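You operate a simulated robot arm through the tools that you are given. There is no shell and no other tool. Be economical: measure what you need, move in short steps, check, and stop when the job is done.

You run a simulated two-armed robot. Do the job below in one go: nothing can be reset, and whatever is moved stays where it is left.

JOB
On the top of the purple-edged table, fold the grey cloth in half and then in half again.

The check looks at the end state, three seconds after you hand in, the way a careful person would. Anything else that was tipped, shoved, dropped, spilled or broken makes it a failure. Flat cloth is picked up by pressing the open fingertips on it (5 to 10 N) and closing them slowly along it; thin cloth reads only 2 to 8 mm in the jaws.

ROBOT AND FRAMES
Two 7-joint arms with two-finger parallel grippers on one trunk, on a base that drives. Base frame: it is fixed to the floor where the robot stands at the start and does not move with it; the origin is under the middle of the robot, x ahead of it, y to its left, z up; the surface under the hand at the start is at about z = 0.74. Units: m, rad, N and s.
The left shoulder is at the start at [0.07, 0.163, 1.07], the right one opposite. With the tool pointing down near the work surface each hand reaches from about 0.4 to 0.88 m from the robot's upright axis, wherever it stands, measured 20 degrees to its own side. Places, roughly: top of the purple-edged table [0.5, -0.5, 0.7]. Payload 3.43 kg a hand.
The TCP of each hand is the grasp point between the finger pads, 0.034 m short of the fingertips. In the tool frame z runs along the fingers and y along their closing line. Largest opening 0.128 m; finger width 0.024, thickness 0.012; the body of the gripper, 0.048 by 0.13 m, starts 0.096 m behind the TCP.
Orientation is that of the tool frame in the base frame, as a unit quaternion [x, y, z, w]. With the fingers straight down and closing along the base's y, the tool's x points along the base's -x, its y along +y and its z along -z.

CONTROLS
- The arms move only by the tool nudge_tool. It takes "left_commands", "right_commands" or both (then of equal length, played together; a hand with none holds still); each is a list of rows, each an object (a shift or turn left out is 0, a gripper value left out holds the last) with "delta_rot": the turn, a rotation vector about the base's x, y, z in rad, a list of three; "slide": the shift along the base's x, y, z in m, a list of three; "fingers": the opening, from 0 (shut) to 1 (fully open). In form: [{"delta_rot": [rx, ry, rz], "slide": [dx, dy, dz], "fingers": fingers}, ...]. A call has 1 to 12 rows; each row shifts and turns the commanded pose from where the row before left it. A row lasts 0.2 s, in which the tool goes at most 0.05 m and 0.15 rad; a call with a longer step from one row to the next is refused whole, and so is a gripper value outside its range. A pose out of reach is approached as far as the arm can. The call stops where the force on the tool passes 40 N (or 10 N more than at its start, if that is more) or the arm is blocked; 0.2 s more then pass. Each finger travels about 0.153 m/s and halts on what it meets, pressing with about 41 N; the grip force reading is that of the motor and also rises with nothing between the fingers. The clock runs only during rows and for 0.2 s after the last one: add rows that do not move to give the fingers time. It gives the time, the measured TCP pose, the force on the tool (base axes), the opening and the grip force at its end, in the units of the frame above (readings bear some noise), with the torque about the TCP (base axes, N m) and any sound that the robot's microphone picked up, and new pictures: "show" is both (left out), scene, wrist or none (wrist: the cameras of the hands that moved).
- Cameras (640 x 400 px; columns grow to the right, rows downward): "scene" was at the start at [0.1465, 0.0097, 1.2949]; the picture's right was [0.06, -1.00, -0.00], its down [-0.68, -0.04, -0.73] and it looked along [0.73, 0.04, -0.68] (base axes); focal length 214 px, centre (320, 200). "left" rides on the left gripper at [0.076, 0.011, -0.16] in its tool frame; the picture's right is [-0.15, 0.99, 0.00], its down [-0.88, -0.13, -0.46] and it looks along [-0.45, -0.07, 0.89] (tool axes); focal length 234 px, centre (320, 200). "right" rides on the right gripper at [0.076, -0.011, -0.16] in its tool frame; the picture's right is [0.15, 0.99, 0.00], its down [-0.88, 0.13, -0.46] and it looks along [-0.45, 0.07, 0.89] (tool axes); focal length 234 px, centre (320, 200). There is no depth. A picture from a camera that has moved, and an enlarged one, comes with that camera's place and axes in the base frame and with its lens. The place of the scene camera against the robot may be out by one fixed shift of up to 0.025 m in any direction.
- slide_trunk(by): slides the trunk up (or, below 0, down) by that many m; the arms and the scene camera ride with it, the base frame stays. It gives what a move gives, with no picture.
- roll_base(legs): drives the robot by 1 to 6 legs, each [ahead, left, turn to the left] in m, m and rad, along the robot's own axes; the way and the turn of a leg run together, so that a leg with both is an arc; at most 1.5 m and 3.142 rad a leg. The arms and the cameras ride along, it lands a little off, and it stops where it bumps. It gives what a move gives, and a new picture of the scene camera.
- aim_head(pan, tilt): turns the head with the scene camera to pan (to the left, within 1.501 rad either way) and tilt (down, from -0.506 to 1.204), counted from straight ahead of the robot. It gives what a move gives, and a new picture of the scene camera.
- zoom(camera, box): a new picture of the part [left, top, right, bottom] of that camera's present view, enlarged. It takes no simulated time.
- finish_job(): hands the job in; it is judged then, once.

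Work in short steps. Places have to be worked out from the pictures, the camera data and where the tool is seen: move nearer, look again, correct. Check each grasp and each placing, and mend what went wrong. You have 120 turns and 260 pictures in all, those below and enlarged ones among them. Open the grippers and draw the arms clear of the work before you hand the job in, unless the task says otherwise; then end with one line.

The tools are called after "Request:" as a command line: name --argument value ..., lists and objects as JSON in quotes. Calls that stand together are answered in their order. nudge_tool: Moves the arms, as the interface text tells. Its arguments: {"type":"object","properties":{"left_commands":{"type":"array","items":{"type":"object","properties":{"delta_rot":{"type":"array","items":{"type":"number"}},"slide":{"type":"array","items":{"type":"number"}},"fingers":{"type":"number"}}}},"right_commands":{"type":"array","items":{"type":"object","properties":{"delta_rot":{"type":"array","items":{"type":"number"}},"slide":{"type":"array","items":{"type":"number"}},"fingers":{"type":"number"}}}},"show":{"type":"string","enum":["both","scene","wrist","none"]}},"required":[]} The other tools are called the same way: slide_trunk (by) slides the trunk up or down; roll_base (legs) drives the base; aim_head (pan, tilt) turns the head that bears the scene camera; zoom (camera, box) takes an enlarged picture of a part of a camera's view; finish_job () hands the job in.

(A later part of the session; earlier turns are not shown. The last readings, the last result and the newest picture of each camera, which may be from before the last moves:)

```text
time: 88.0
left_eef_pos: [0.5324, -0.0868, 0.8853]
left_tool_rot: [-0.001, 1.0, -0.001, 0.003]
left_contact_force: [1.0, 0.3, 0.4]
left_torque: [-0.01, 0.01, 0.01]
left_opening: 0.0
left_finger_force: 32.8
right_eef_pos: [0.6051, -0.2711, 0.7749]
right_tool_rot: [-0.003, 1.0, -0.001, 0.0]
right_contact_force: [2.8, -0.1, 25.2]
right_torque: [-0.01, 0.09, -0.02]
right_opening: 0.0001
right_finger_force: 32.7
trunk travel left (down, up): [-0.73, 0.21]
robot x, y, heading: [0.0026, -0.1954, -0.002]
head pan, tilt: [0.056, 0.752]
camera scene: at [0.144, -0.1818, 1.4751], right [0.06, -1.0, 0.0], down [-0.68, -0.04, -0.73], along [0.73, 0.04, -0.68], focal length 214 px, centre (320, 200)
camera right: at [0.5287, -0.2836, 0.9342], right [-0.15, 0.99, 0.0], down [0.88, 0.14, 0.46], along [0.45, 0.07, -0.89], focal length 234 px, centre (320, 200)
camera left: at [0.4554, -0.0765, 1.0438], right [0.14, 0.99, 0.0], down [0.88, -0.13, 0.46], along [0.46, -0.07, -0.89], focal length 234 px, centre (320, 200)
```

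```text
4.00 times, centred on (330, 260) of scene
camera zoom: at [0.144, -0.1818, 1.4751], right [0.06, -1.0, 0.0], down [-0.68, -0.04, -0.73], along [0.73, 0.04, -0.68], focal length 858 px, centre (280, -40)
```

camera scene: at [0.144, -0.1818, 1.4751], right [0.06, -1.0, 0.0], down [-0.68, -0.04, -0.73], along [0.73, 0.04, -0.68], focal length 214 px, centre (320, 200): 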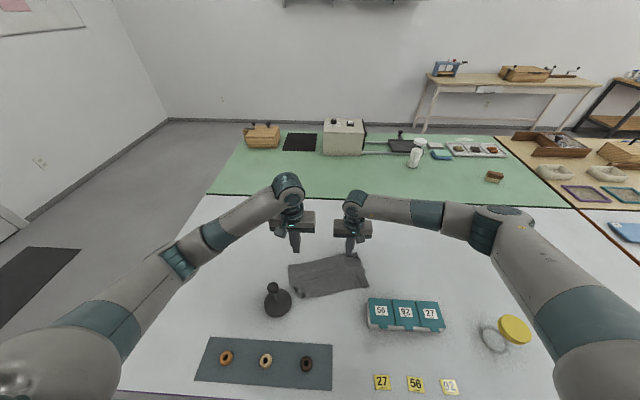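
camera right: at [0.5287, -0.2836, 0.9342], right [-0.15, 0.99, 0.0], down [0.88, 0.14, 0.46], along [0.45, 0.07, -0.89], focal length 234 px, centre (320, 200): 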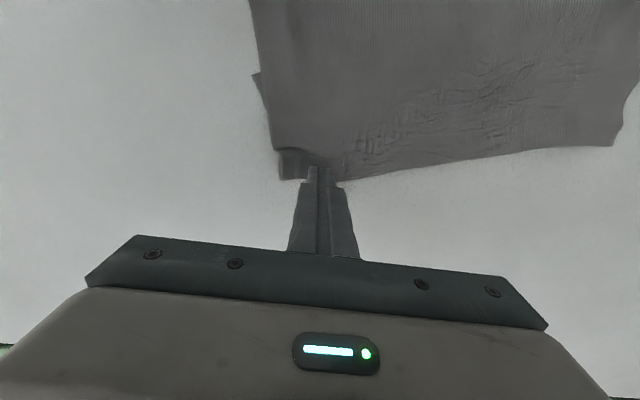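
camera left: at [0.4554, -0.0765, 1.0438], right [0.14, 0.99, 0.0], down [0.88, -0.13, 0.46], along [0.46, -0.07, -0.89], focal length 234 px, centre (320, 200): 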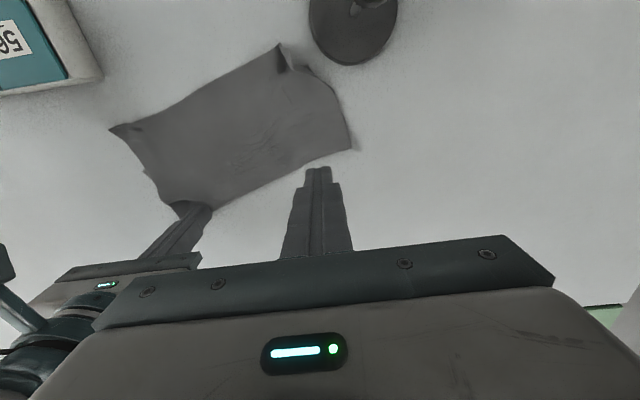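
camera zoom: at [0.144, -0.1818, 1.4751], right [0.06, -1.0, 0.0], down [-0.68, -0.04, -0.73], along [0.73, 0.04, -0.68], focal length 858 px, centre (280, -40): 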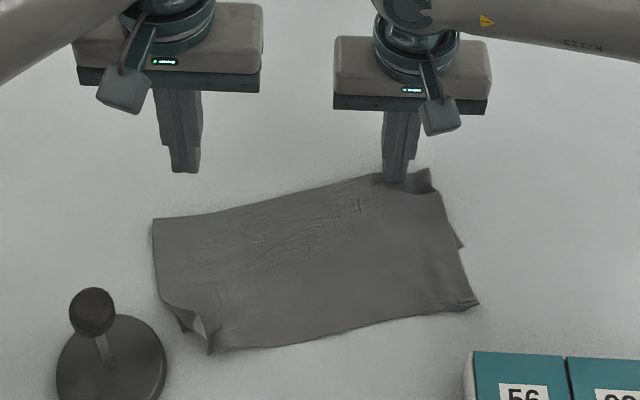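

The flap is gone and the cloth is a clean half-folded rectangle of about 0.14 × 0.27 m. For the second fold I'll use the left hand on the left short edge (around (0.50, −0.068)) with fingers straddling it, and move the right hand clear.

Request:
nudge_tool --left_commands '[{"slide": [-0.01, 0.006, -0.02], "delta_rot": [0, 0, 0.13], "fingers": 0.32}, {"slide": [-0.012, 0.006, -0.025], "delta_rot": [0, 0, 0.13]}, {"slide": [-0.01, 0.006, -0.025]}, {}, {}]' --right_commands '[{"slide": [0, 0, 0.03]}, {"slide": [0, -0.02, 0.04]}, {"slide": [0, -0.04, 0.03]}, {"slide": [0, -0.045, 0.02]}, {"slide": [0, -0.045, 0.02]}]'

Request:
zoom --camera "left" --box '[160, 40, 480, 240]'

```text
time: 89.2
left_eef_pos: [0.5036, -0.0706, 0.8107]
left_tool_rot: [-0.131, 0.991, 0.001, 0.002]
left_contact_force: [0.2, -0.6, 0.0]
left_torque: [0.01, 0.0, 0.01]
left_opening: 0.0408
left_finger_force: 0.1
right_eef_pos: [0.6041, -0.4209, 0.9096]
right_tool_rot: [-0.004, 1.0, 0.0, -0.001]
right_contact_force: [-0.8, -0.9, -0.3]
right_torque: [0.0, -0.02, -0.02]
right_opening: 0.0002
right_finger_force: 33.0
trunk travel left (down, up): [-0.73, 0.21]
robot x, y, heading: [-0.0017, -0.1952, 0.003]
head pan, tilt: [0.056, 0.752]
camera scene: at [0.1456, -0.1839, 1.4749], right [0.06, -1.0, 0.0], down [-0.68, -0.04, -0.73], along [0.73, 0.04, -0.68], focal length 214 px, centre (320, 200)
camera right: at [0.5289, -0.4332, 1.0685], right [-0.15, 0.99, 0.0], down [0.88, 0.14, 0.45], along [0.45, 0.07, -0.89], focal length 234 px, centre (320, 200)
camera left: at [0.4253, -0.0803, 0.9703], right [-0.12, 0.99, 0.0], down [0.88, 0.1, 0.46], along [0.46, 0.05, -0.89], focal length 234 px, centre (320, 200)
```

scene: 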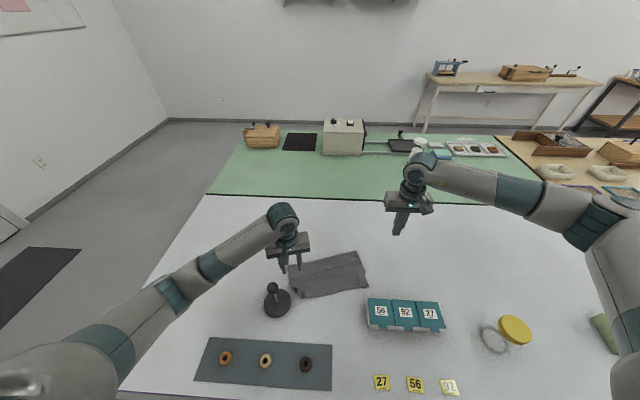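
right: 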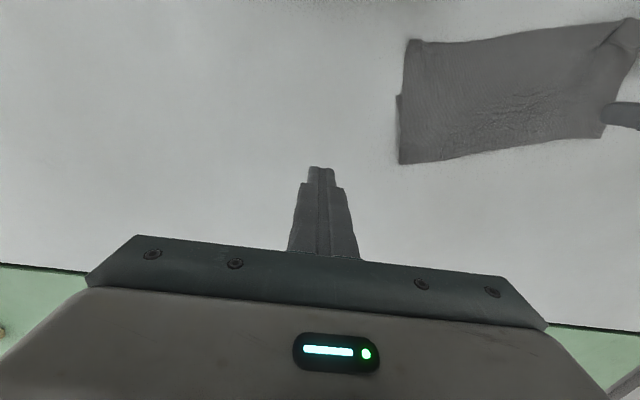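
left: 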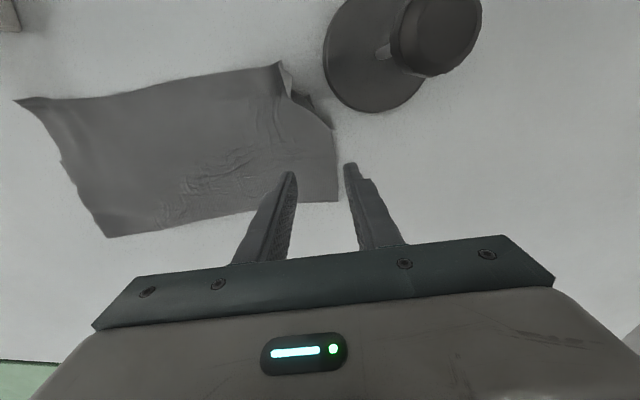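

```text
2.00 times, centred on (320, 140) of left
camera zoom: at [0.4253, -0.0803, 0.9703], right [-0.12, 0.99, 0.0], down [0.88, 0.1, 0.46], along [0.46, 0.05, -0.89], focal length 468 px, centre (320, 320)
```

zoom: 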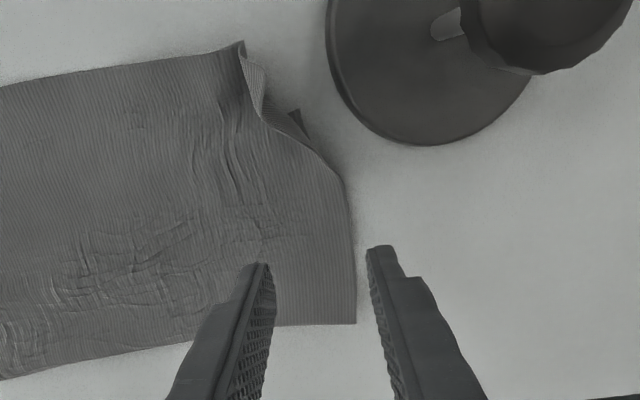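

The near-left corner is curled and close to the stamp. I'll first press both closed hands on the stack and drag it about 60 mm away from the stamp.

Request:
nudge_tool --left_commands '[{"slide": [0.005, -0.02, 0.02], "fingers": 0}, {"slide": [0.008, -0.025, 0.005]}, {"slide": [0, 0, -0.02]}, {"slide": [0, 0, -0.02]}, {"slide": [0, 0, -0.014]}, {}]' --right_commands '[{"slide": [-0.02, 0.04, -0.02]}, {"slide": [-0.02, 0.04, -0.02]}, {"slide": [-0.018, 0.04, -0.02]}, {"slide": [0, 0.02, -0.04]}, {"slide": [0, 0, -0.028]}, {}]' --show "none"

```text
time: 90.6
left_eef_pos: [0.5138, -0.1176, 0.7789]
left_tool_rot: [-0.131, 0.991, 0.0, 0.001]
left_contact_force: [-0.1, 0.0, -0.2]
left_torque: [-0.01, -0.01, -0.03]
left_opening: 0.0001
left_finger_force: 32.9
right_eef_pos: [0.5493, -0.2817, 0.7804]
right_tool_rot: [-0.004, 1.0, 0.0, -0.001]
right_contact_force: [0.3, -0.8, 0.5]
right_torque: [0.01, 0.0, 0.0]
right_opening: 0.0
right_finger_force: 32.5
trunk travel left (down, up): [-0.73, 0.21]
robot x, y, heading: [0.0011, -0.1947, -0.002]
head pan, tilt: [0.056, 0.752]
```

Request:
nudge_tool --left_commands '[{"slide": [0, 0, -0.003]}, {"slide": [0, 0, -0.0015]}, {"slide": [0.01, -0.002, 0]}, {"slide": [0.012, -0.002, 0]}, {"slide": [0.012, -0.002, 0]}, {"slide": [0.012, -0.002, 0]}, {"slide": [0.012, -0.002, 0]}, {}]' --right_commands '[{"slide": [0, 0, -0.004]}, {"slide": [0, 0, -0.0015]}, {"slide": [0.01, -0.002, 0]}, {"slide": [0.012, -0.002, 0]}, {"slide": [0.012, -0.002, 0]}, {"slide": [0.012, -0.002, 0]}, {"slide": [0.012, -0.002, 0]}, {}]' --show "scene"

Request:
zoom --camera "scene" --box '[250, 210, 410, 310]'

```text
time: 92.4
left_eef_pos: [0.5716, -0.1263, 0.7759]
left_tool_rot: [-0.131, 0.991, -0.001, 0.002]
left_contact_force: [-0.3, -0.2, 0.1]
left_torque: [-0.01, 0.02, 0.0]
left_opening: 0.0003
left_finger_force: 33.0
right_eef_pos: [0.606, -0.2911, 0.7788]
right_tool_rot: [-0.003, 1.0, 0.0, -0.001]
right_contact_force: [0.8, 0.4, -1.1]
right_torque: [0.02, -0.02, 0.01]
right_opening: 0.0
right_finger_force: 32.5
trunk travel left (down, up): [-0.73, 0.21]
robot x, y, heading: [0.0001, -0.1918, -0.003]
head pan, tilt: [0.056, 0.752]
camera scene: at [0.1463, -0.1824, 1.4749], right [0.06, -1.0, 0.0], down [-0.68, -0.04, -0.73], along [0.73, 0.04, -0.68], focal length 214 px, centre (320, 200)
```

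scene: 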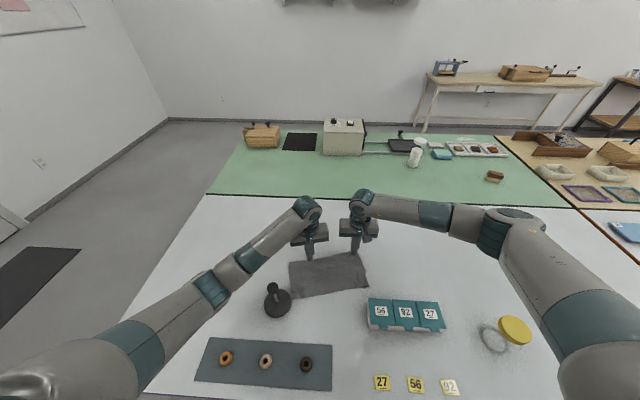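

```text
4.00 times, centred on (330, 260) of scene
camera zoom: at [0.1463, -0.1824, 1.4749], right [0.06, -1.0, 0.0], down [-0.68, -0.04, -0.73], along [0.73, 0.04, -0.68], focal length 858 px, centre (280, -40)
```

zoom: 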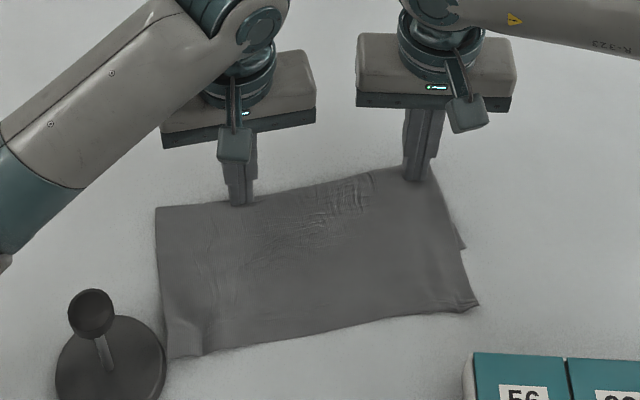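

The hands slid without much load, but that usefully uncurled the near-left corner. I'll re-seat them nearer the middle with a firmer press, then drag again.

Request:
nudge_tool --left_commands '[{"slide": [0, 0, 0.012]}, {"slide": [-0.035, 0, 0.0]}, {"slide": [0, 0, -0.01]}, {"slide": [0, 0, -0.003]}, {"slide": [0, 0, -0.0015]}, {}]' --right_commands '[{"slide": [0, 0, 0.012]}, {"slide": [-0.04, 0.01, 0.0]}, {"slide": [0, 0, -0.012]}, {"slide": [0, 0, -0.003]}, {"slide": [0, 0, -0.0015]}, {}]' --show "none"

```text
time: 93.8
left_eef_pos: [0.5367, -0.1244, 0.7758]
left_tool_rot: [-0.131, 0.991, 0.0, 0.004]
left_contact_force: [1.7, 0.3, 13.7]
left_torque: [0.03, 0.05, 0.02]
left_opening: 0.0001
left_finger_force: 32.7
right_eef_pos: [0.5651, -0.2829, 0.7757]
right_tool_rot: [-0.004, 1.0, -0.001, 0.0]
right_contact_force: [0.7, -0.4, 0.6]
right_torque: [-0.02, 0.01, 0.02]
right_opening: 0.0
right_finger_force: 32.9
trunk travel left (down, up): [-0.73, 0.21]
robot x, y, heading: [-0.0004, -0.1895, -0.001]
head pan, tilt: [0.056, 0.752]
```

Left reads 14 N and right is almost touching. I'll press the right 2 mm more and drag both 50 mm away from the robot.

Request:
nudge_tool --left_commands '[{}, {}, {"slide": [0.008, 0, 0]}, {"slide": [0.008, 0, 0]}, {"slide": [0.008, 0, 0]}, {"slide": [0.008, 0, 0]}, {"slide": [0.008, 0, 0]}, {"slide": [0.008, 0, 0]}, {}]' --right_commands '[{"slide": [0, 0, -0.0015]}, {"slide": [0, 0, -0.001]}, {"slide": [0.008, 0, 0]}, {"slide": [0.008, 0, 0]}, {"slide": [0.008, 0, 0]}, {"slide": [0.008, 0, 0]}, {"slide": [0.008, 0, 0]}, {"slide": [0.008, 0, 0]}, {}]' --show "scene"

Request:
zoom --camera "scene" --box '[250, 210, 410, 310]'

```text
time: 95.7
left_eef_pos: [0.5847, -0.1262, 0.7759]
left_tool_rot: [-0.131, 0.991, 0.0, 0.003]
left_contact_force: [-1.4, 0.1, 3.1]
left_torque: [0.0, 0.06, 0.06]
left_opening: 0.0
left_finger_force: 33.2
right_eef_pos: [0.6143, -0.2821, 0.7755]
right_tool_rot: [-0.003, 1.0, 0.002, 0.001]
right_contact_force: [-4.7, 0.0, 19.9]
right_torque: [-0.07, 0.2, 0.02]
right_opening: 0.0
right_finger_force: 33.4
trunk travel left (down, up): [-0.73, 0.21]
robot x, y, heading: [-0.003, -0.1932, -0.0]
head pan, tilt: [0.056, 0.752]
stopped in row 9 (right hand): the force on the tool passed its limit at 40 N (the readings are from after the stop); the commanded pose is now the measured one
camera scene: at [0.1454, -0.1825, 1.4747], right [0.06, -1.0, 0.0], down [-0.68, -0.04, -0.73], along [0.73, 0.04, -0.68], focal length 214 px, centre (320, 200)
```

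scene: 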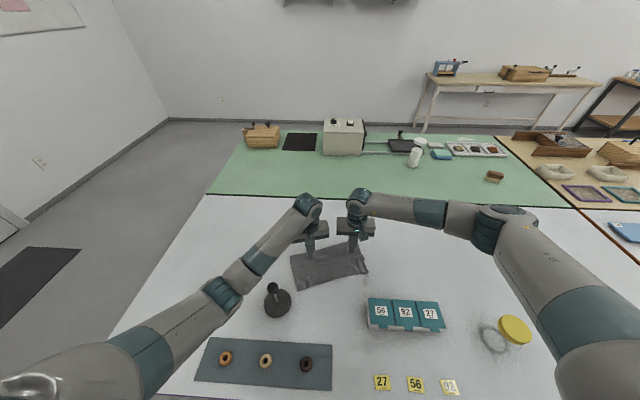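

```text
4.00 times, centred on (330, 260) of scene
camera zoom: at [0.1454, -0.1825, 1.4747], right [0.06, -1.0, 0.0], down [-0.68, -0.04, -0.73], along [0.73, 0.04, -0.68], focal length 858 px, centre (280, -40)
```

zoom: 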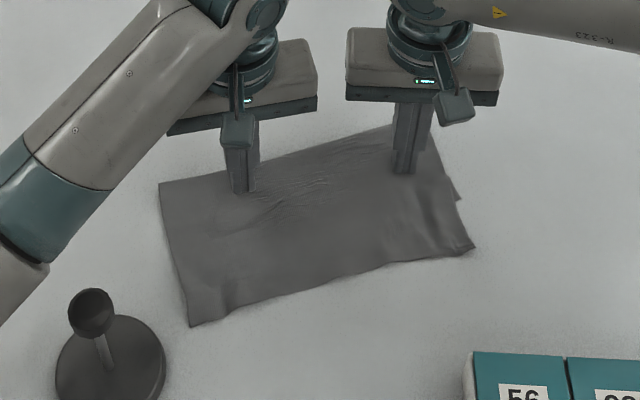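

The drag worked and the stack is clear of the stamp. I'll lift both hands and measure the left edge.

Request:
nudge_tool --left_commands '[{"slide": [0, 0, 0.04], "fingers": 0.25}, {"slide": [-0.02, 0.02, 0.045]}, {"slide": [-0.02, 0.02, 0.02]}, {}, {}]' --right_commands '[{"slide": [0, 0, 0.04]}, {"slide": [0, -0.02, 0.04]}, {"slide": [0, -0.045, 0.02]}, {"slide": [0, -0.045, 0.02]}, {"slide": [0, -0.045, 0.01]}]' --show "wrist"

Request:
zoom --camera "left" --box '[100, 40, 420, 240]'

```text
refused: row 2 steps farther than a row can; nothing moved
```

```text
2.00 times, centred on (260, 140) of left
camera zoom: at [0.5066, -0.1361, 0.9351], right [-0.11, 0.99, 0.0], down [0.88, 0.1, 0.46], along [0.46, 0.05, -0.89], focal length 468 px, centre (440, 320)
```

zoom: 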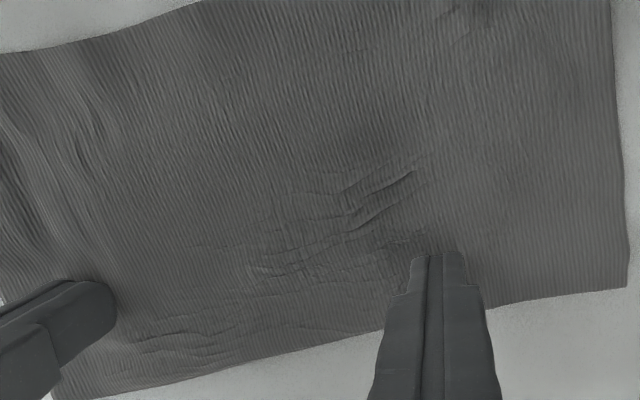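

One row was too long, so I'm resending it shortened.

Request:
nudge_tool --left_commands '[{"slide": [0, 0, 0.04], "fingers": 0.25}, {"slide": [-0.02, 0.015, 0.04]}, {"slide": [-0.02, 0.02, 0.025]}, {}, {}]' --right_commands '[{"slide": [0, 0, 0.04]}, {"slide": [0, -0.02, 0.04]}, {"slide": [0, -0.045, 0.02]}, {"slide": [0, -0.045, 0.02]}, {"slide": [0, -0.045, 0.01]}]' --show "wrist"

Request:
zoom --camera "left" --box '[100, 40, 420, 240]'

```text
time: 96.9
left_eef_pos: [0.5432, -0.0906, 0.8797]
left_tool_rot: [-0.131, 0.991, 0.0, 0.002]
left_contact_force: [0.0, 0.3, 0.9]
left_torque: [0.03, 0.02, 0.01]
left_opening: 0.0322
left_finger_force: 0.1
right_eef_pos: [0.6114, -0.4391, 0.904]
right_tool_rot: [-0.004, 1.0, 0.002, 0.0]
right_contact_force: [-0.5, -1.0, -0.2]
right_torque: [-0.03, -0.04, 0.01]
right_opening: 0.0
right_finger_force: 32.9
trunk travel left (down, up): [-0.73, 0.21]
robot x, y, heading: [-0.0029, -0.1926, 0.002]
head pan, tilt: [0.056, 0.752]
camera right: at [0.5351, -0.4518, 1.063], right [-0.16, 0.99, 0.0], down [0.88, 0.14, 0.46], along [0.45, 0.07, -0.89], focal length 234 px, centre (320, 200)
camera left: at [0.4656, -0.0997, 1.0387], right [-0.12, 0.99, 0.0], down [0.88, 0.1, 0.46], along [0.46, 0.05, -0.89], focal length 234 px, centre (320, 200)
```

right: 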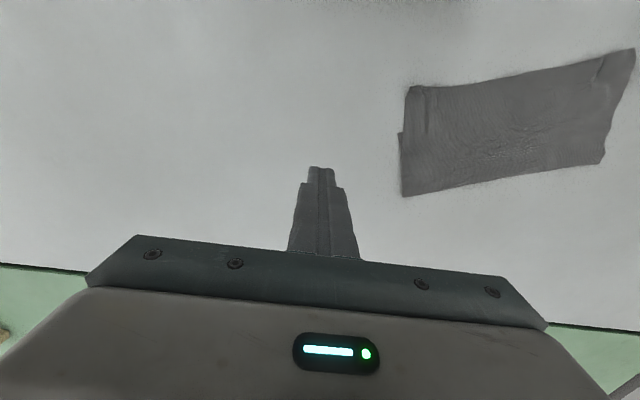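
left: 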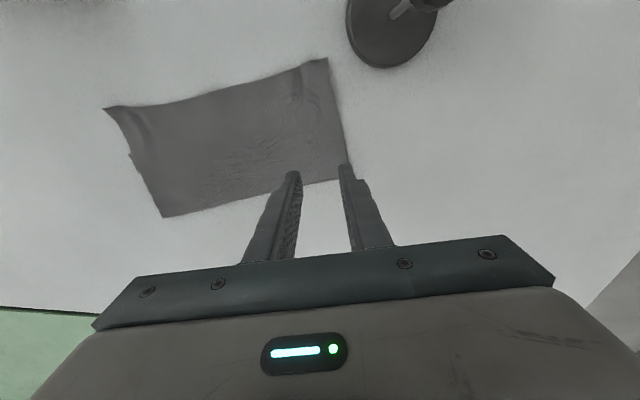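

```text
2.00 times, centred on (260, 140) of left
camera zoom: at [0.4656, -0.0997, 1.0387], right [-0.12, 0.99, 0.0], down [0.88, 0.1, 0.46], along [0.46, 0.05, -0.89], focal length 468 px, centre (440, 320)
```

zoom: 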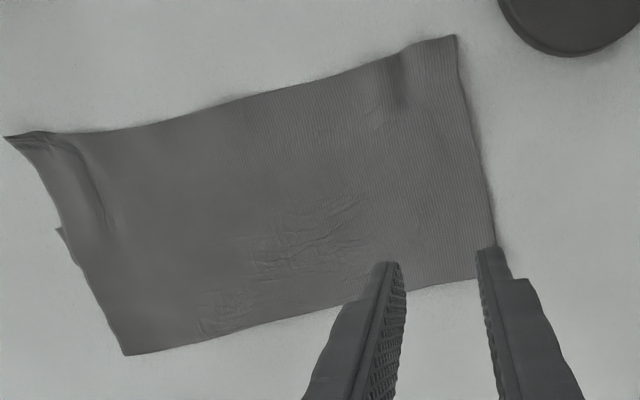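

The half-fold is now a tidy rectangle: left edge from (0.446, −0.094) to (0.577, −0.051), right edge around y −0.33. I'll align the left hand across the left edge's midpoint (≈(0.512, −0.075)) and descend.

Request:
nudge_tool --left_commands '[{"slide": [-0.01, 0.005, -0.03], "delta_rot": [0, 0, 0.05], "fingers": 0.29}, {"slide": [-0.011, 0.005, -0.03]}, {"slide": [-0.01, 0.005, -0.032]}, {}]' --show "wrist"

Request:
zoom --camera "left" --box '[200, 60, 440, 210]'

```text
time: 97.9
left_eef_pos: [0.5119, -0.0754, 0.7875]
left_tool_rot: [-0.156, 0.988, 0.0, 0.002]
left_contact_force: [0.1, 0.2, 1.1]
left_torque: [0.01, 0.0, -0.01]
left_opening: 0.037
left_finger_force: 0.0
right_eef_pos: [0.6124, -0.4385, 0.9045]
right_tool_rot: [-0.003, 1.0, 0.0, 0.0]
right_contact_force: [-0.3, -0.1, -0.1]
right_torque: [0.03, -0.01, -0.01]
right_opening: 0.0
right_finger_force: 33.4
trunk travel left (down, up): [-0.73, 0.21]
robot x, y, heading: [-0.0001, -0.1946, -0.001]
head pan, tilt: [0.056, 0.752]
camera left: at [0.434, -0.0887, 0.9477], right [-0.16, 0.99, 0.0], down [0.88, 0.15, 0.46], along [0.45, 0.08, -0.89], focal length 234 px, centre (320, 200)
```

left: 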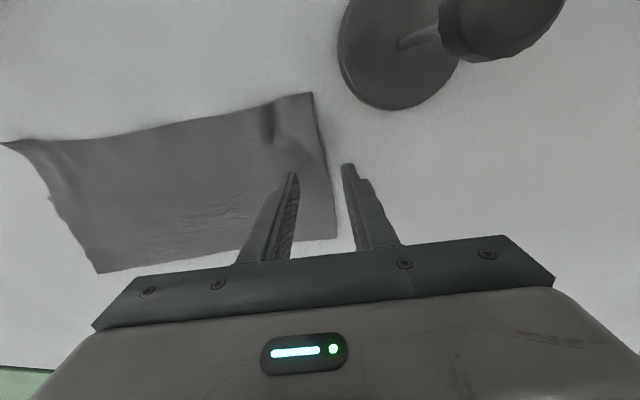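

```text
2.67 times, centred on (320, 135) of left
camera zoom: at [0.434, -0.0887, 0.9477], right [-0.16, 0.99, 0.0], down [0.88, 0.15, 0.46], along [0.45, 0.08, -0.89], focal length 624 px, centre (320, 373)
```

zoom: 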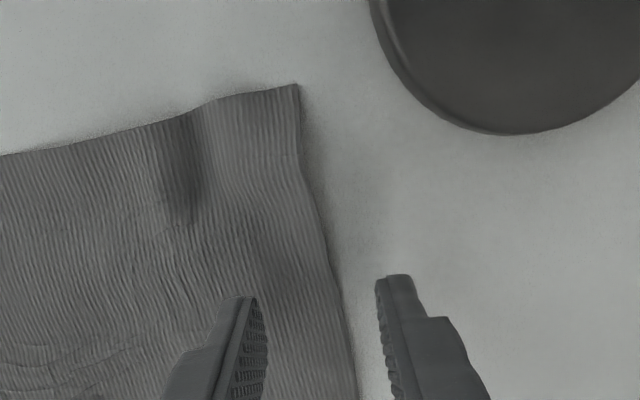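

The fingers straddle the edge well. I'll lower until the inner fingertip presses.

Request:
nudge_tool --left_commands '[{"slide": [0, 0, -0.008]}, {"slide": [0, 0, -0.004]}, {"slide": [0, 0, -0.002]}, {}]' --show "none"

```text
time: 98.9
left_eef_pos: [0.5134, -0.075, 0.7768]
left_tool_rot: [-0.156, 0.988, 0.0, 0.002]
left_contact_force: [-1.0, 0.3, 5.6]
left_torque: [-0.13, -0.01, -0.05]
left_opening: 0.0372
left_finger_force: 0.3
right_eef_pos: [0.6117, -0.4392, 0.9041]
right_tool_rot: [-0.003, 1.0, 0.001, 0.001]
right_contact_force: [-0.5, 0.0, 0.1]
right_torque: [0.0, -0.05, -0.03]
right_opening: 0.0
right_finger_force: 33.1
trunk travel left (down, up): [-0.73, 0.21]
robot x, y, heading: [0.0023, -0.193, -0.002]
head pan, tilt: [0.056, 0.752]
```

Contact is at 5.6 N. I'll press slightly more and close slowly, following up with a small lift to check.

Request:
nudge_tool --left_commands '[{"slide": [0, 0, -0.0015]}, {"fingers": 0.25}, {"fingers": 0.21}, {"fingers": 0.17}, {"fingers": 0.13}, {"fingers": 0.09}, {"fingers": 0.06}, {"fingers": 0.03}, {"fingers": 0.0}, {}, {}]' --show "wrist"

Request:
zoom --camera "left" --box '[200, 60, 440, 210]'

```text
time: 101.3
left_eef_pos: [0.5122, -0.0758, 0.7766]
left_tool_rot: [-0.155, 0.988, -0.001, 0.004]
left_contact_force: [3.1, -4.0, 31.5]
left_torque: [-0.34, 0.02, 0.03]
left_opening: 0.0022
left_finger_force: 37.5
right_eef_pos: [0.6102, -0.4392, 0.9041]
right_tool_rot: [-0.003, 1.0, 0.001, 0.0]
right_contact_force: [0.3, 0.2, 0.0]
right_torque: [-0.01, 0.0, 0.03]
right_opening: 0.0
right_finger_force: 33.1
trunk travel left (down, up): [-0.73, 0.21]
robot x, y, heading: [0.0014, -0.1949, 0.001]
head pan, tilt: [0.056, 0.752]
camera left: at [0.4345, -0.0899, 0.9347], right [-0.16, 0.99, 0.0], down [0.87, 0.15, 0.46], along [0.46, 0.07, -0.89], focal length 234 px, centre (320, 200)
```

left: 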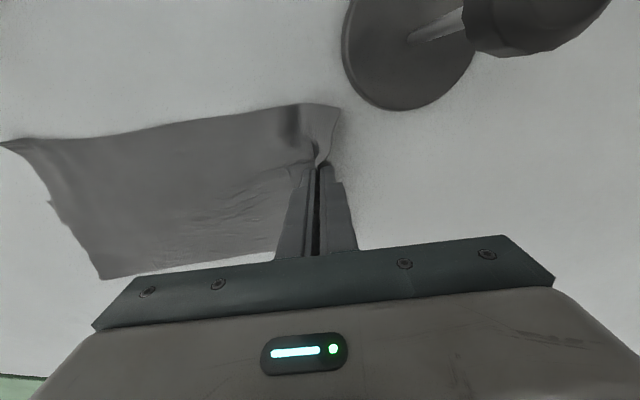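

```text
2.67 times, centred on (320, 135) of left
camera zoom: at [0.4345, -0.0899, 0.9347], right [-0.16, 0.99, 0.0], down [0.87, 0.15, 0.46], along [0.46, 0.07, -0.89], focal length 624 px, centre (320, 373)
```

zoom: 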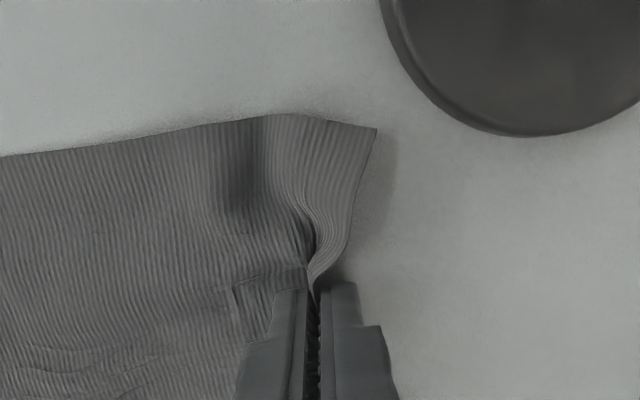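

The edge is drawn into the jaws. I'll lift 50 mm and check that both layers came.

Request:
nudge_tool --left_commands '[{"slide": [0.001, -0.004, 0.012]}, {"slide": [0.002, -0.006, 0.02]}, {"slide": [0.002, -0.008, 0.025]}, {}]'

Request:
zoom --camera "left" --box '[140, 60, 460, 260]'

Request:
zoom --camera "scene" --box '[250, 200, 410, 300]'

```text
time: 102.3
left_eef_pos: [0.5175, -0.0943, 0.8302]
left_tool_rot: [-0.156, 0.988, 0.0, 0.002]
left_contact_force: [0.1, 0.6, -0.5]
left_torque: [0.02, 0.0, -0.02]
left_opening: 0.0022
left_finger_force: 36.9
right_eef_pos: [0.611, -0.4392, 0.9035]
right_tool_rot: [-0.004, 1.0, 0.001, 0.001]
right_contact_force: [-0.6, 0.3, 0.4]
right_torque: [0.02, 0.0, -0.02]
right_opening: 0.0001
right_finger_force: 33.1
trunk travel left (down, up): [-0.73, 0.21]
robot x, y, heading: [-0.0018, -0.1938, -0.002]
head pan, tilt: [0.056, 0.752]
camera scene: at [0.1463, -0.1823, 1.4749], right [0.06, -1.0, 0.0], down [-0.68, -0.04, -0.73], along [0.73, 0.04, -0.68], focal length 214 px, centre (320, 200)
camera left: at [0.4408, -0.1077, 0.9903], right [-0.16, 0.99, 0.0], down [0.88, 0.15, 0.46], along [0.45, 0.08, -0.89], focal length 234 px, centre (320, 200)
```

scene: 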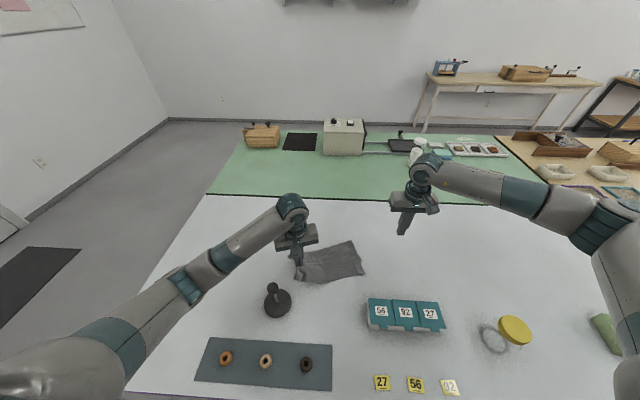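
left: 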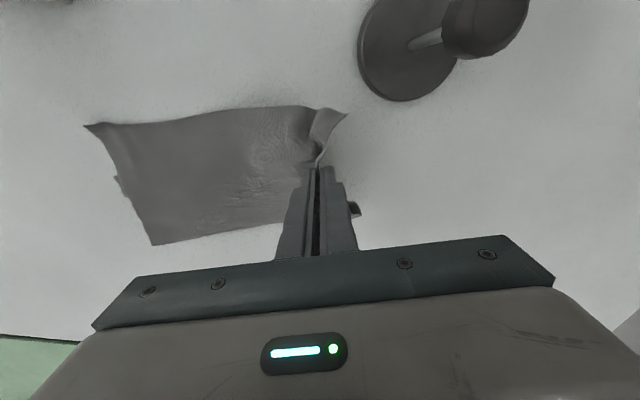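

```text
2.00 times, centred on (300, 160) of left
camera zoom: at [0.4408, -0.1077, 0.9903], right [-0.16, 0.99, 0.0], down [0.88, 0.15, 0.46], along [0.45, 0.08, -0.89], focal length 468 px, centre (360, 280)
```

zoom: 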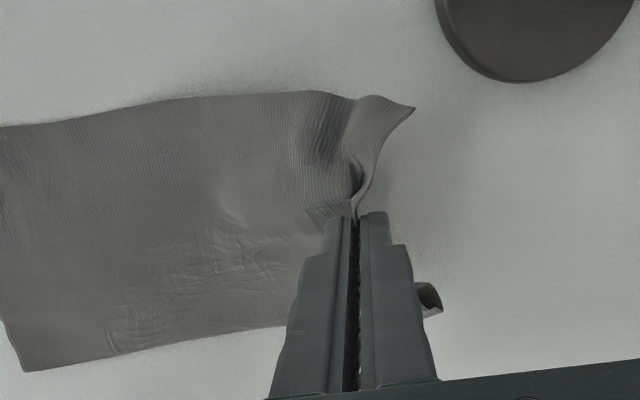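

```text
4.00 times, centred on (330, 250) of scene
camera zoom: at [0.1463, -0.1823, 1.4749], right [0.06, -1.0, 0.0], down [-0.68, -0.04, -0.73], along [0.73, 0.04, -0.68], focal length 858 px, centre (280, 0)
```

zoom: 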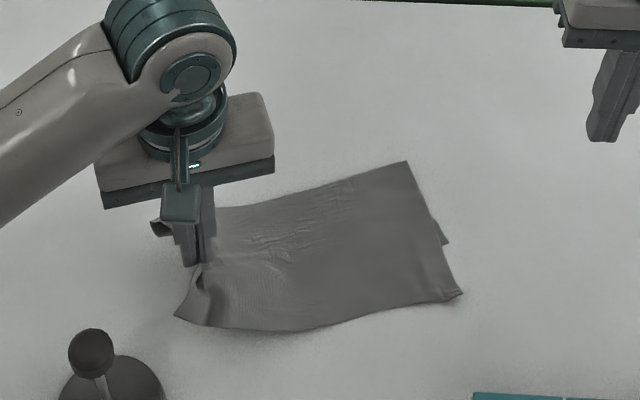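

Both layers are lifted together. I'll carry the edge in an arc toward the right short edge, tilting near the end, while the right hand backs out of the way.

Request:
nudge_tool --left_commands '[{"slide": [0.005, -0.0141, 0.02]}, {"slide": [0.0083, -0.0236, 0.02]}, {"slide": [0.01, -0.0283, 0.015]}, {"slide": [0.0117, -0.033, 0.008]}, {"slide": [0.0117, -0.033, -0.006]}, {"slide": [0.0117, -0.036, -0.016], "delta_rot": [0.1, 0, 0]}, {"slide": [0.0093, -0.0297, -0.022], "delta_rot": [0.1, 0, 0]}, {"slide": [0.006, -0.02, -0.021], "delta_rot": [0.1, 0, 0]}, {"slide": [0.0027, -0.01, -0.018], "delta_rot": [0.1, 0, 0]}, {}]' --right_commands '[{"slide": [-0.02, -0.04, 0.01]}, {"slide": [-0.02, -0.04, 0.01]}, {"slide": [-0.02, -0.04, 0.01]}, {"slide": [-0.02, -0.03, 0.01]}, {}, {}, {}, {}, {}, {}]'

Request:
zoom --camera "scene" --box '[270, 190, 430, 290]'

Request:
zoom --camera "left" --box '[140, 40, 540, 290]'

```text
time: 104.5
left_eef_pos: [0.5976, -0.321, 0.8084]
left_tool_rot: [-0.152, 0.968, 0.196, 0.033]
left_contact_force: [-0.3, 1.0, 0.0]
left_torque: [-0.04, -0.01, 0.0]
left_opening: 0.0019
left_finger_force: 37.3
right_eef_pos: [0.5365, -0.5881, 0.942]
right_tool_rot: [-0.004, 1.0, 0.001, 0.0]
right_contact_force: [-0.4, 0.7, 0.3]
right_torque: [-0.02, 0.01, 0.02]
right_opening: 0.0
right_finger_force: 33.0
trunk travel left (down, up): [-0.73, 0.21]
robot x, y, heading: [0.0035, -0.1926, 0.002]
head pan, tilt: [0.056, 0.752]
camera scene: at [0.1468, -0.1812, 1.4748], right [0.06, -1.0, 0.0], down [-0.68, -0.04, -0.73], along [0.73, 0.04, -0.68], focal length 214 px, centre (320, 200)
camera right: at [0.4599, -0.5998, 1.1007], right [-0.15, 0.99, 0.0], down [0.88, 0.14, 0.46], along [0.45, 0.07, -0.89], focal length 234 px, centre (320, 200)
camera left: at [0.5188, -0.3962, 0.9502], right [-0.16, 0.91, 0.38], down [0.88, -0.04, 0.48], along [0.45, 0.42, -0.79], focal length 234 px, centre (320, 200)
```

scene: 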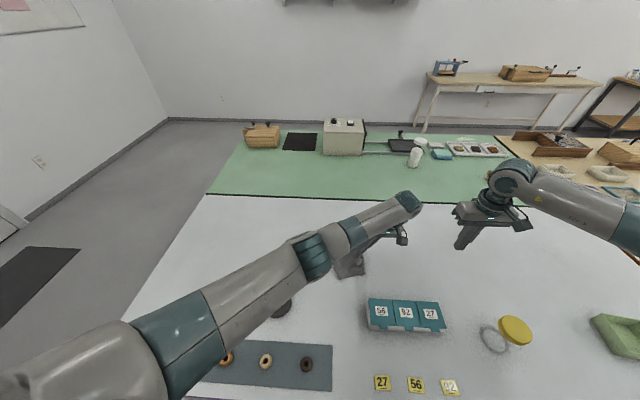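
right: 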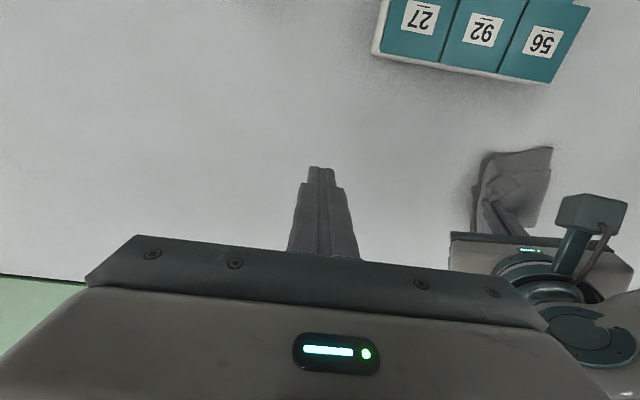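
left: 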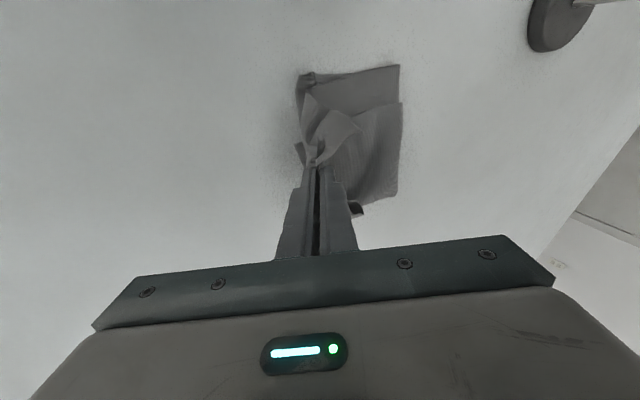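

```text
4.00 times, centred on (350, 240) of scene
camera zoom: at [0.1468, -0.1812, 1.4748], right [0.06, -1.0, 0.0], down [-0.68, -0.04, -0.73], along [0.73, 0.04, -0.68], focal length 858 px, centre (200, 40)
```

zoom: 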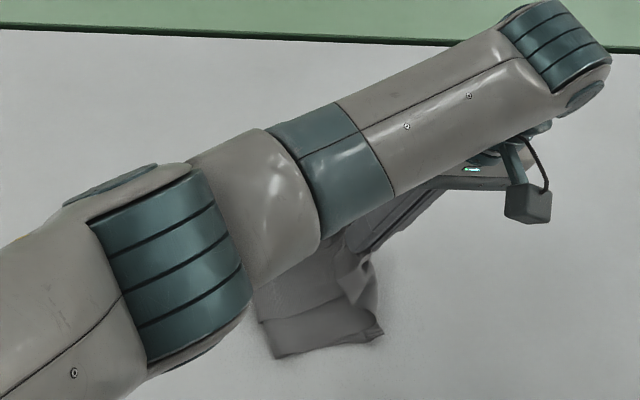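

```text
1.60 times, centred on (340, 165) of left
camera zoom: at [0.5188, -0.3962, 0.9502], right [-0.16, 0.91, 0.38], down [0.88, -0.04, 0.48], along [0.45, 0.42, -0.79], focal length 375 px, centre (288, 256)
```

zoom: 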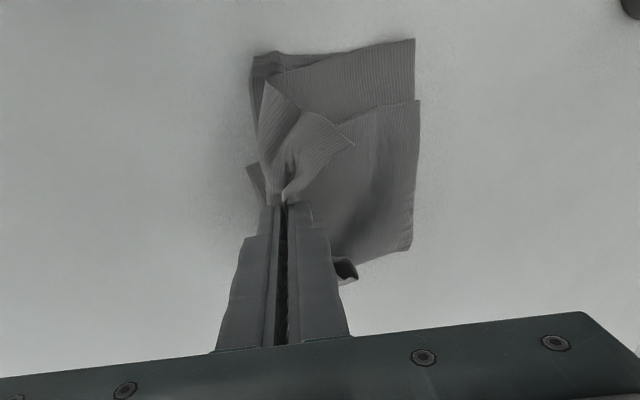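

The edge arrived over the right edge, with the near corner drooping back. I'll lower, release and lift out to look.

Request:
nudge_tool --left_commands '[{"slide": [0.002, -0.006, -0.008]}, {"slide": [0.002, -0.006, -0.008]}, {"slide": [0, 0, -0.003]}, {"fingers": 0.12}, {"fingers": 0.22}, {}, {"slide": [0, 0, 0.025]}, {"slide": [0, -0.01, 0.035], "delta_rot": [-0.1, 0, 0]}, {"slide": [0, 0, 0.045], "delta_rot": [-0.15, 0, 0]}, {"slide": [0, 0, 0.045], "delta_rot": [-0.15, 0, 0]}, {}]' --show "wrist"

Request:
zoom --camera "left" --box '[180, 60, 500, 260]'

Request:
zoom --camera "right" --box '[420, 100, 640, 237]'

```text
time: 106.9
left_eef_pos: [0.6003, -0.3471, 0.943]
left_tool_rot: [-0.156, 0.988, 0.0, 0.001]
left_contact_force: [-1.1, -0.4, 0.4]
left_torque: [0.02, 0.03, 0.01]
left_opening: 0.0282
left_finger_force: 0.1
right_eef_pos: [0.536, -0.5889, 0.9414]
right_tool_rot: [-0.003, 1.0, 0.001, 0.0]
right_contact_force: [1.3, 0.2, 0.1]
right_torque: [0.02, 0.0, 0.01]
right_opening: 0.0
right_finger_force: 32.7
trunk travel left (down, up): [-0.73, 0.21]
robot x, y, heading: [0.0027, -0.1932, -0.002]
head pan, tilt: [0.056, 0.752]
camera left: at [0.5227, -0.3609, 1.1024], right [-0.16, 0.99, 0.0], down [0.88, 0.15, 0.46], along [0.45, 0.07, -0.89], focal length 234 px, centre (320, 200)
```

left: 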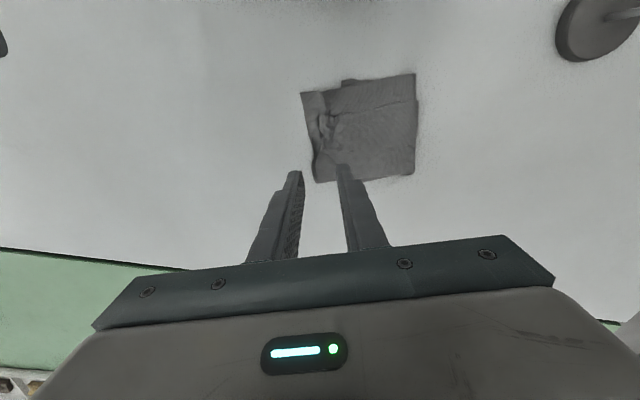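

```text
2.00 times, centred on (340, 160) of left
camera zoom: at [0.5227, -0.3609, 1.1024], right [-0.16, 0.99, 0.0], down [0.88, 0.15, 0.46], along [0.45, 0.07, -0.89], focal length 468 px, centre (280, 280)
```

zoom: 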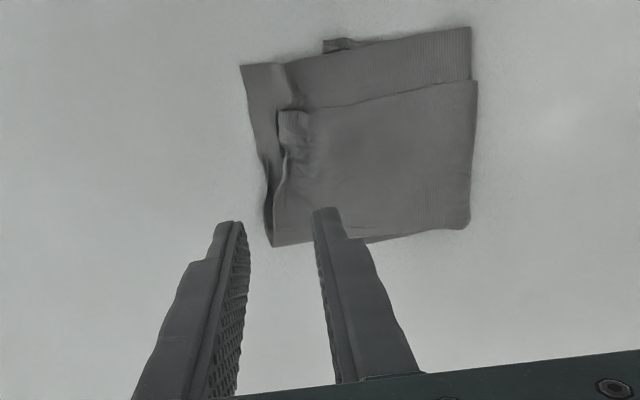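

```text
2.91 times, centred on (530, 168) of right
camera zoom: at [0.46, -0.6012, 1.1], right [-0.15, 0.99, 0.0], down [0.88, 0.14, 0.46], along [0.45, 0.07, -0.89], focal length 681 px, centre (-291, 292)
```

zoom: 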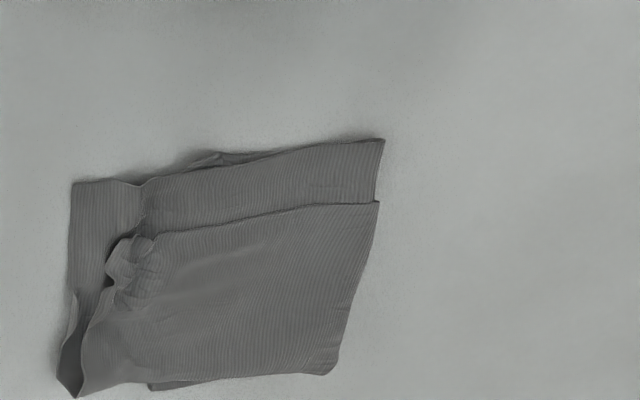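

The cloth is now a near-square quarter stack, with a small rolled hem at the right side of the top. I'll yaw the left hand to hold the folded side, then brush the rolled hem outward (−y) with the right hand.

Request:
nudge_tool --left_commands '[{"slide": [-0.003, 0.01, 0.0], "delta_rot": [0, 0, -0.145], "fingers": 0.05}, {"slide": [-0.003, 0.01, 0.0], "delta_rot": [0, 0, -0.145]}, {"slide": [-0.003, 0.01, 0.0], "delta_rot": [0, 0, -0.145]}, {"slide": [-0.003, 0.01, 0.0], "delta_rot": [0, 0, -0.145]}, {"slide": [-0.003, 0.01, 0.0], "delta_rot": [0, 0, -0.145]}, {"slide": [-0.003, 0.01, 0.0], "delta_rot": [0, 0, -0.145]}, {"slide": [-0.003, 0.01, 0.0], "delta_rot": [0, 0, -0.145]}, {"slide": [-0.003, 0.01, 0.0], "delta_rot": [0, 0, -0.145]}, {"slide": [-0.002, 0.01, 0.0], "delta_rot": [0, 0, -0.145]}, {"slide": [-0.002, 0.01, 0.0], "delta_rot": [0, 0, -0.145]}, {"slide": [-0.002, 0.01, 0.0], "delta_rot": [0, 0, -0.145]}, {"delta_rot": [0, 0, -0.145]}]' --show "none"

Request:
nudge_tool --left_commands '[{"delta_rot": [0, 0, -0.13], "slide": [0, 0, -0.035]}, {"slide": [0, 0, -0.035]}, {"slide": [0, 0, -0.04]}, {"slide": [0, 0, -0.035]}, {"slide": [0, 0, -0.012]}, {}]' --right_commands '[{"slide": [0.01, 0.045, -0.01]}, {"slide": [0.01, 0.045, -0.01]}, {"slide": [0.01, 0.045, -0.01]}, {"slide": [0.01, 0.045, -0.01]}, {"slide": [0.01, 0.045, -0.01]}, {}]'

```text
time: 109.5
left_eef_pos: [0.5693, -0.2347, 0.9401]
left_tool_rot: [0.657, 0.754, -0.001, 0.001]
left_contact_force: [-0.4, 0.1, -0.1]
left_torque: [0.01, 0.01, 0.0]
left_opening: 0.0067
left_finger_force: 0.0
right_eef_pos: [0.5354, -0.5886, 0.9417]
right_tool_rot: [-0.003, 1.0, 0.0, 0.0]
right_contact_force: [-0.5, -0.6, 0.1]
right_torque: [-0.01, 0.0, 0.01]
right_opening: 0.0001
right_finger_force: 32.4
trunk travel left (down, up): [-0.73, 0.21]
robot x, y, heading: [-0.0001, -0.1928, 0.001]
head pan, tilt: [0.056, 0.752]
```

```text
time: 110.9
left_eef_pos: [0.565, -0.2341, 0.7826]
left_tool_rot: [0.703, 0.712, -0.001, 0.001]
left_contact_force: [-0.3, 0.9, 0.1]
left_torque: [0.03, 0.0, 0.0]
left_opening: 0.0065
left_finger_force: 0.0
right_eef_pos: [0.5832, -0.3641, 0.8937]
right_tool_rot: [-0.003, 1.0, 0.001, 0.0]
right_contact_force: [0.2, 0.4, -0.6]
right_torque: [0.01, -0.02, 0.02]
right_opening: 0.0
right_finger_force: 33.4
trunk travel left (down, up): [-0.73, 0.21]
robot x, y, heading: [0.003, -0.1935, -0.002]
head pan, tilt: [0.056, 0.752]
camera scene: at [0.146, -0.1838, 1.4749], right [0.06, -1.0, 0.0], down [-0.68, -0.04, -0.73], along [0.73, 0.04, -0.68], focal length 214 px, centre (320, 200)
camera right: at [0.5071, -0.3752, 1.0525], right [-0.15, 0.99, 0.0], down [0.88, 0.14, 0.46], along [0.45, 0.07, -0.89], focal length 234 px, centre (320, 200)
camera left: at [0.5757, -0.1589, 0.9427], right [0.99, -0.14, 0.0], down [-0.12, -0.88, 0.46], along [-0.06, -0.45, -0.89], focal length 234 px, centre (320, 200)
```

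scene: 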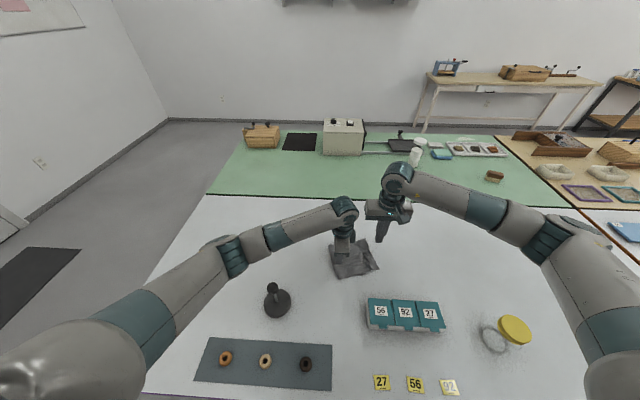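
right: 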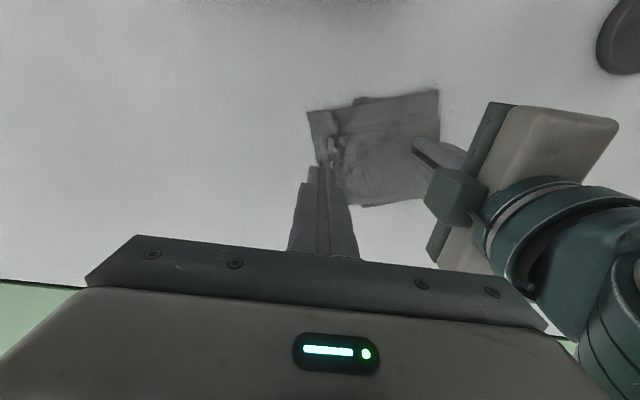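
left: 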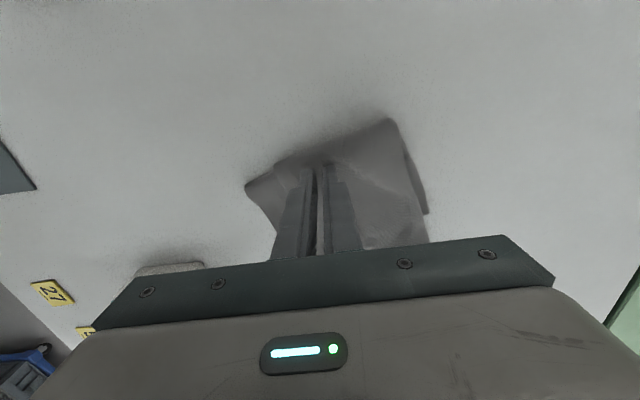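

Two-handed brushing here would bring the wrists too close together. I'll move the right hand away and brush lightly with the left hand alone, starting just inside the rolled hem.

Request:
nudge_tool --left_commands '[{"slide": [0, 0, 0.03], "fingers": 0}, {}, {}, {}, {"slide": [0.005, -0.04, 0.0]}, {"slide": [0.003, -0.038, 0]}, {"slide": [0, 0, -0.024]}, {"slide": [0, 0, -0.006]}, {}]' --right_commands '[{"slide": [-0.01, -0.045, 0.01]}, {"slide": [-0.01, -0.045, 0.01]}, {"slide": [-0.01, -0.045, 0.01]}, {"slide": [-0.01, -0.045, 0.01]}, {"slide": [-0.01, -0.045, 0.01]}, {}, {}, {}, {}]' --show "wrist"

Request:
zoom --camera "left" --box '[180, 60, 500, 260]'

```text
time: 112.9
left_eef_pos: [0.5765, -0.314, 0.7819]
left_tool_rot: [0.703, 0.711, -0.002, 0.0]
left_contact_force: [0.0, -0.5, 0.2]
left_torque: [-0.01, 0.01, -0.03]
left_opening: 0.0
left_finger_force: 33.1
right_eef_pos: [0.5354, -0.588, 0.9424]
right_tool_rot: [-0.003, 1.0, 0.001, 0.0]
right_contact_force: [-0.2, 0.5, 0.0]
right_torque: [-0.01, 0.0, 0.02]
right_opening: 0.0
right_finger_force: 33.0
trunk travel left (down, up): [-0.73, 0.21]
robot x, y, heading: [-0.0015, -0.1905, 0.003]
head pan, tilt: [0.056, 0.752]
camera right: at [0.4592, -0.6, 1.1017], right [-0.15, 0.99, 0.0], down [0.88, 0.14, 0.46], along [0.45, 0.07, -0.89], focal length 234 px, centre (320, 200)
camera left: at [0.5866, -0.2374, 0.9424], right [0.99, -0.13, 0.0], down [-0.12, -0.88, 0.46], along [-0.06, -0.46, -0.89], focal length 234 px, centre (320, 200)
```

right: 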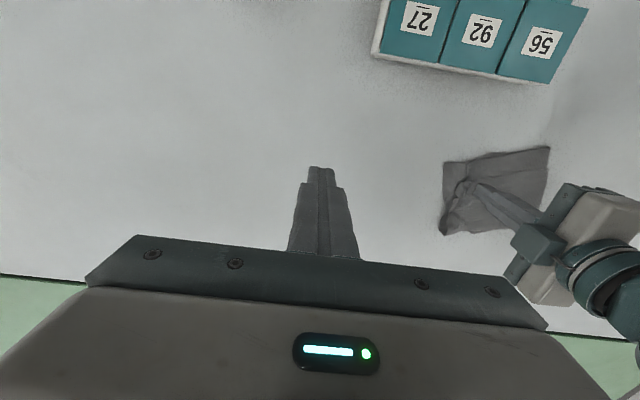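
left: 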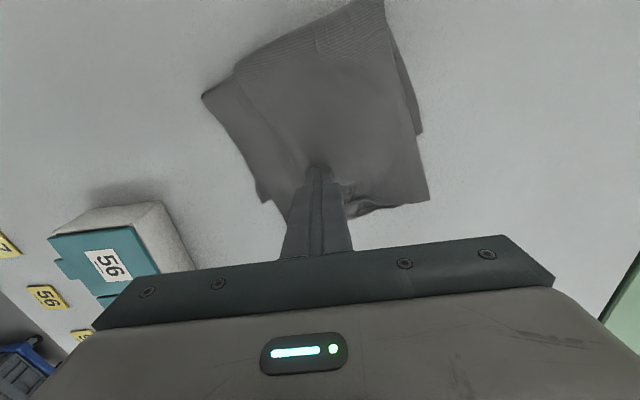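

```text
2.00 times, centred on (340, 160) of left
camera zoom: at [0.5866, -0.2374, 0.9424], right [0.99, -0.13, 0.0], down [-0.12, -0.88, 0.46], along [-0.06, -0.46, -0.89], focal length 468 px, centre (280, 280)
```

zoom: 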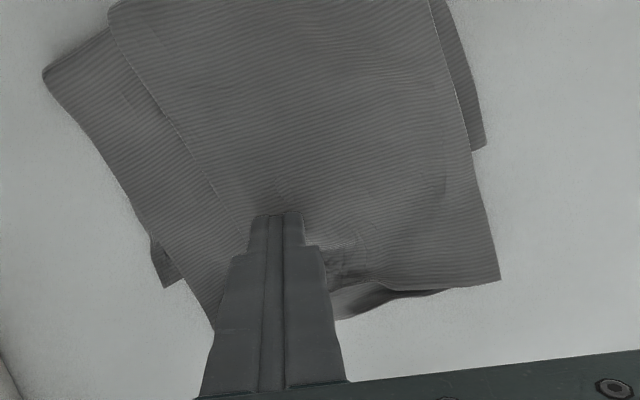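

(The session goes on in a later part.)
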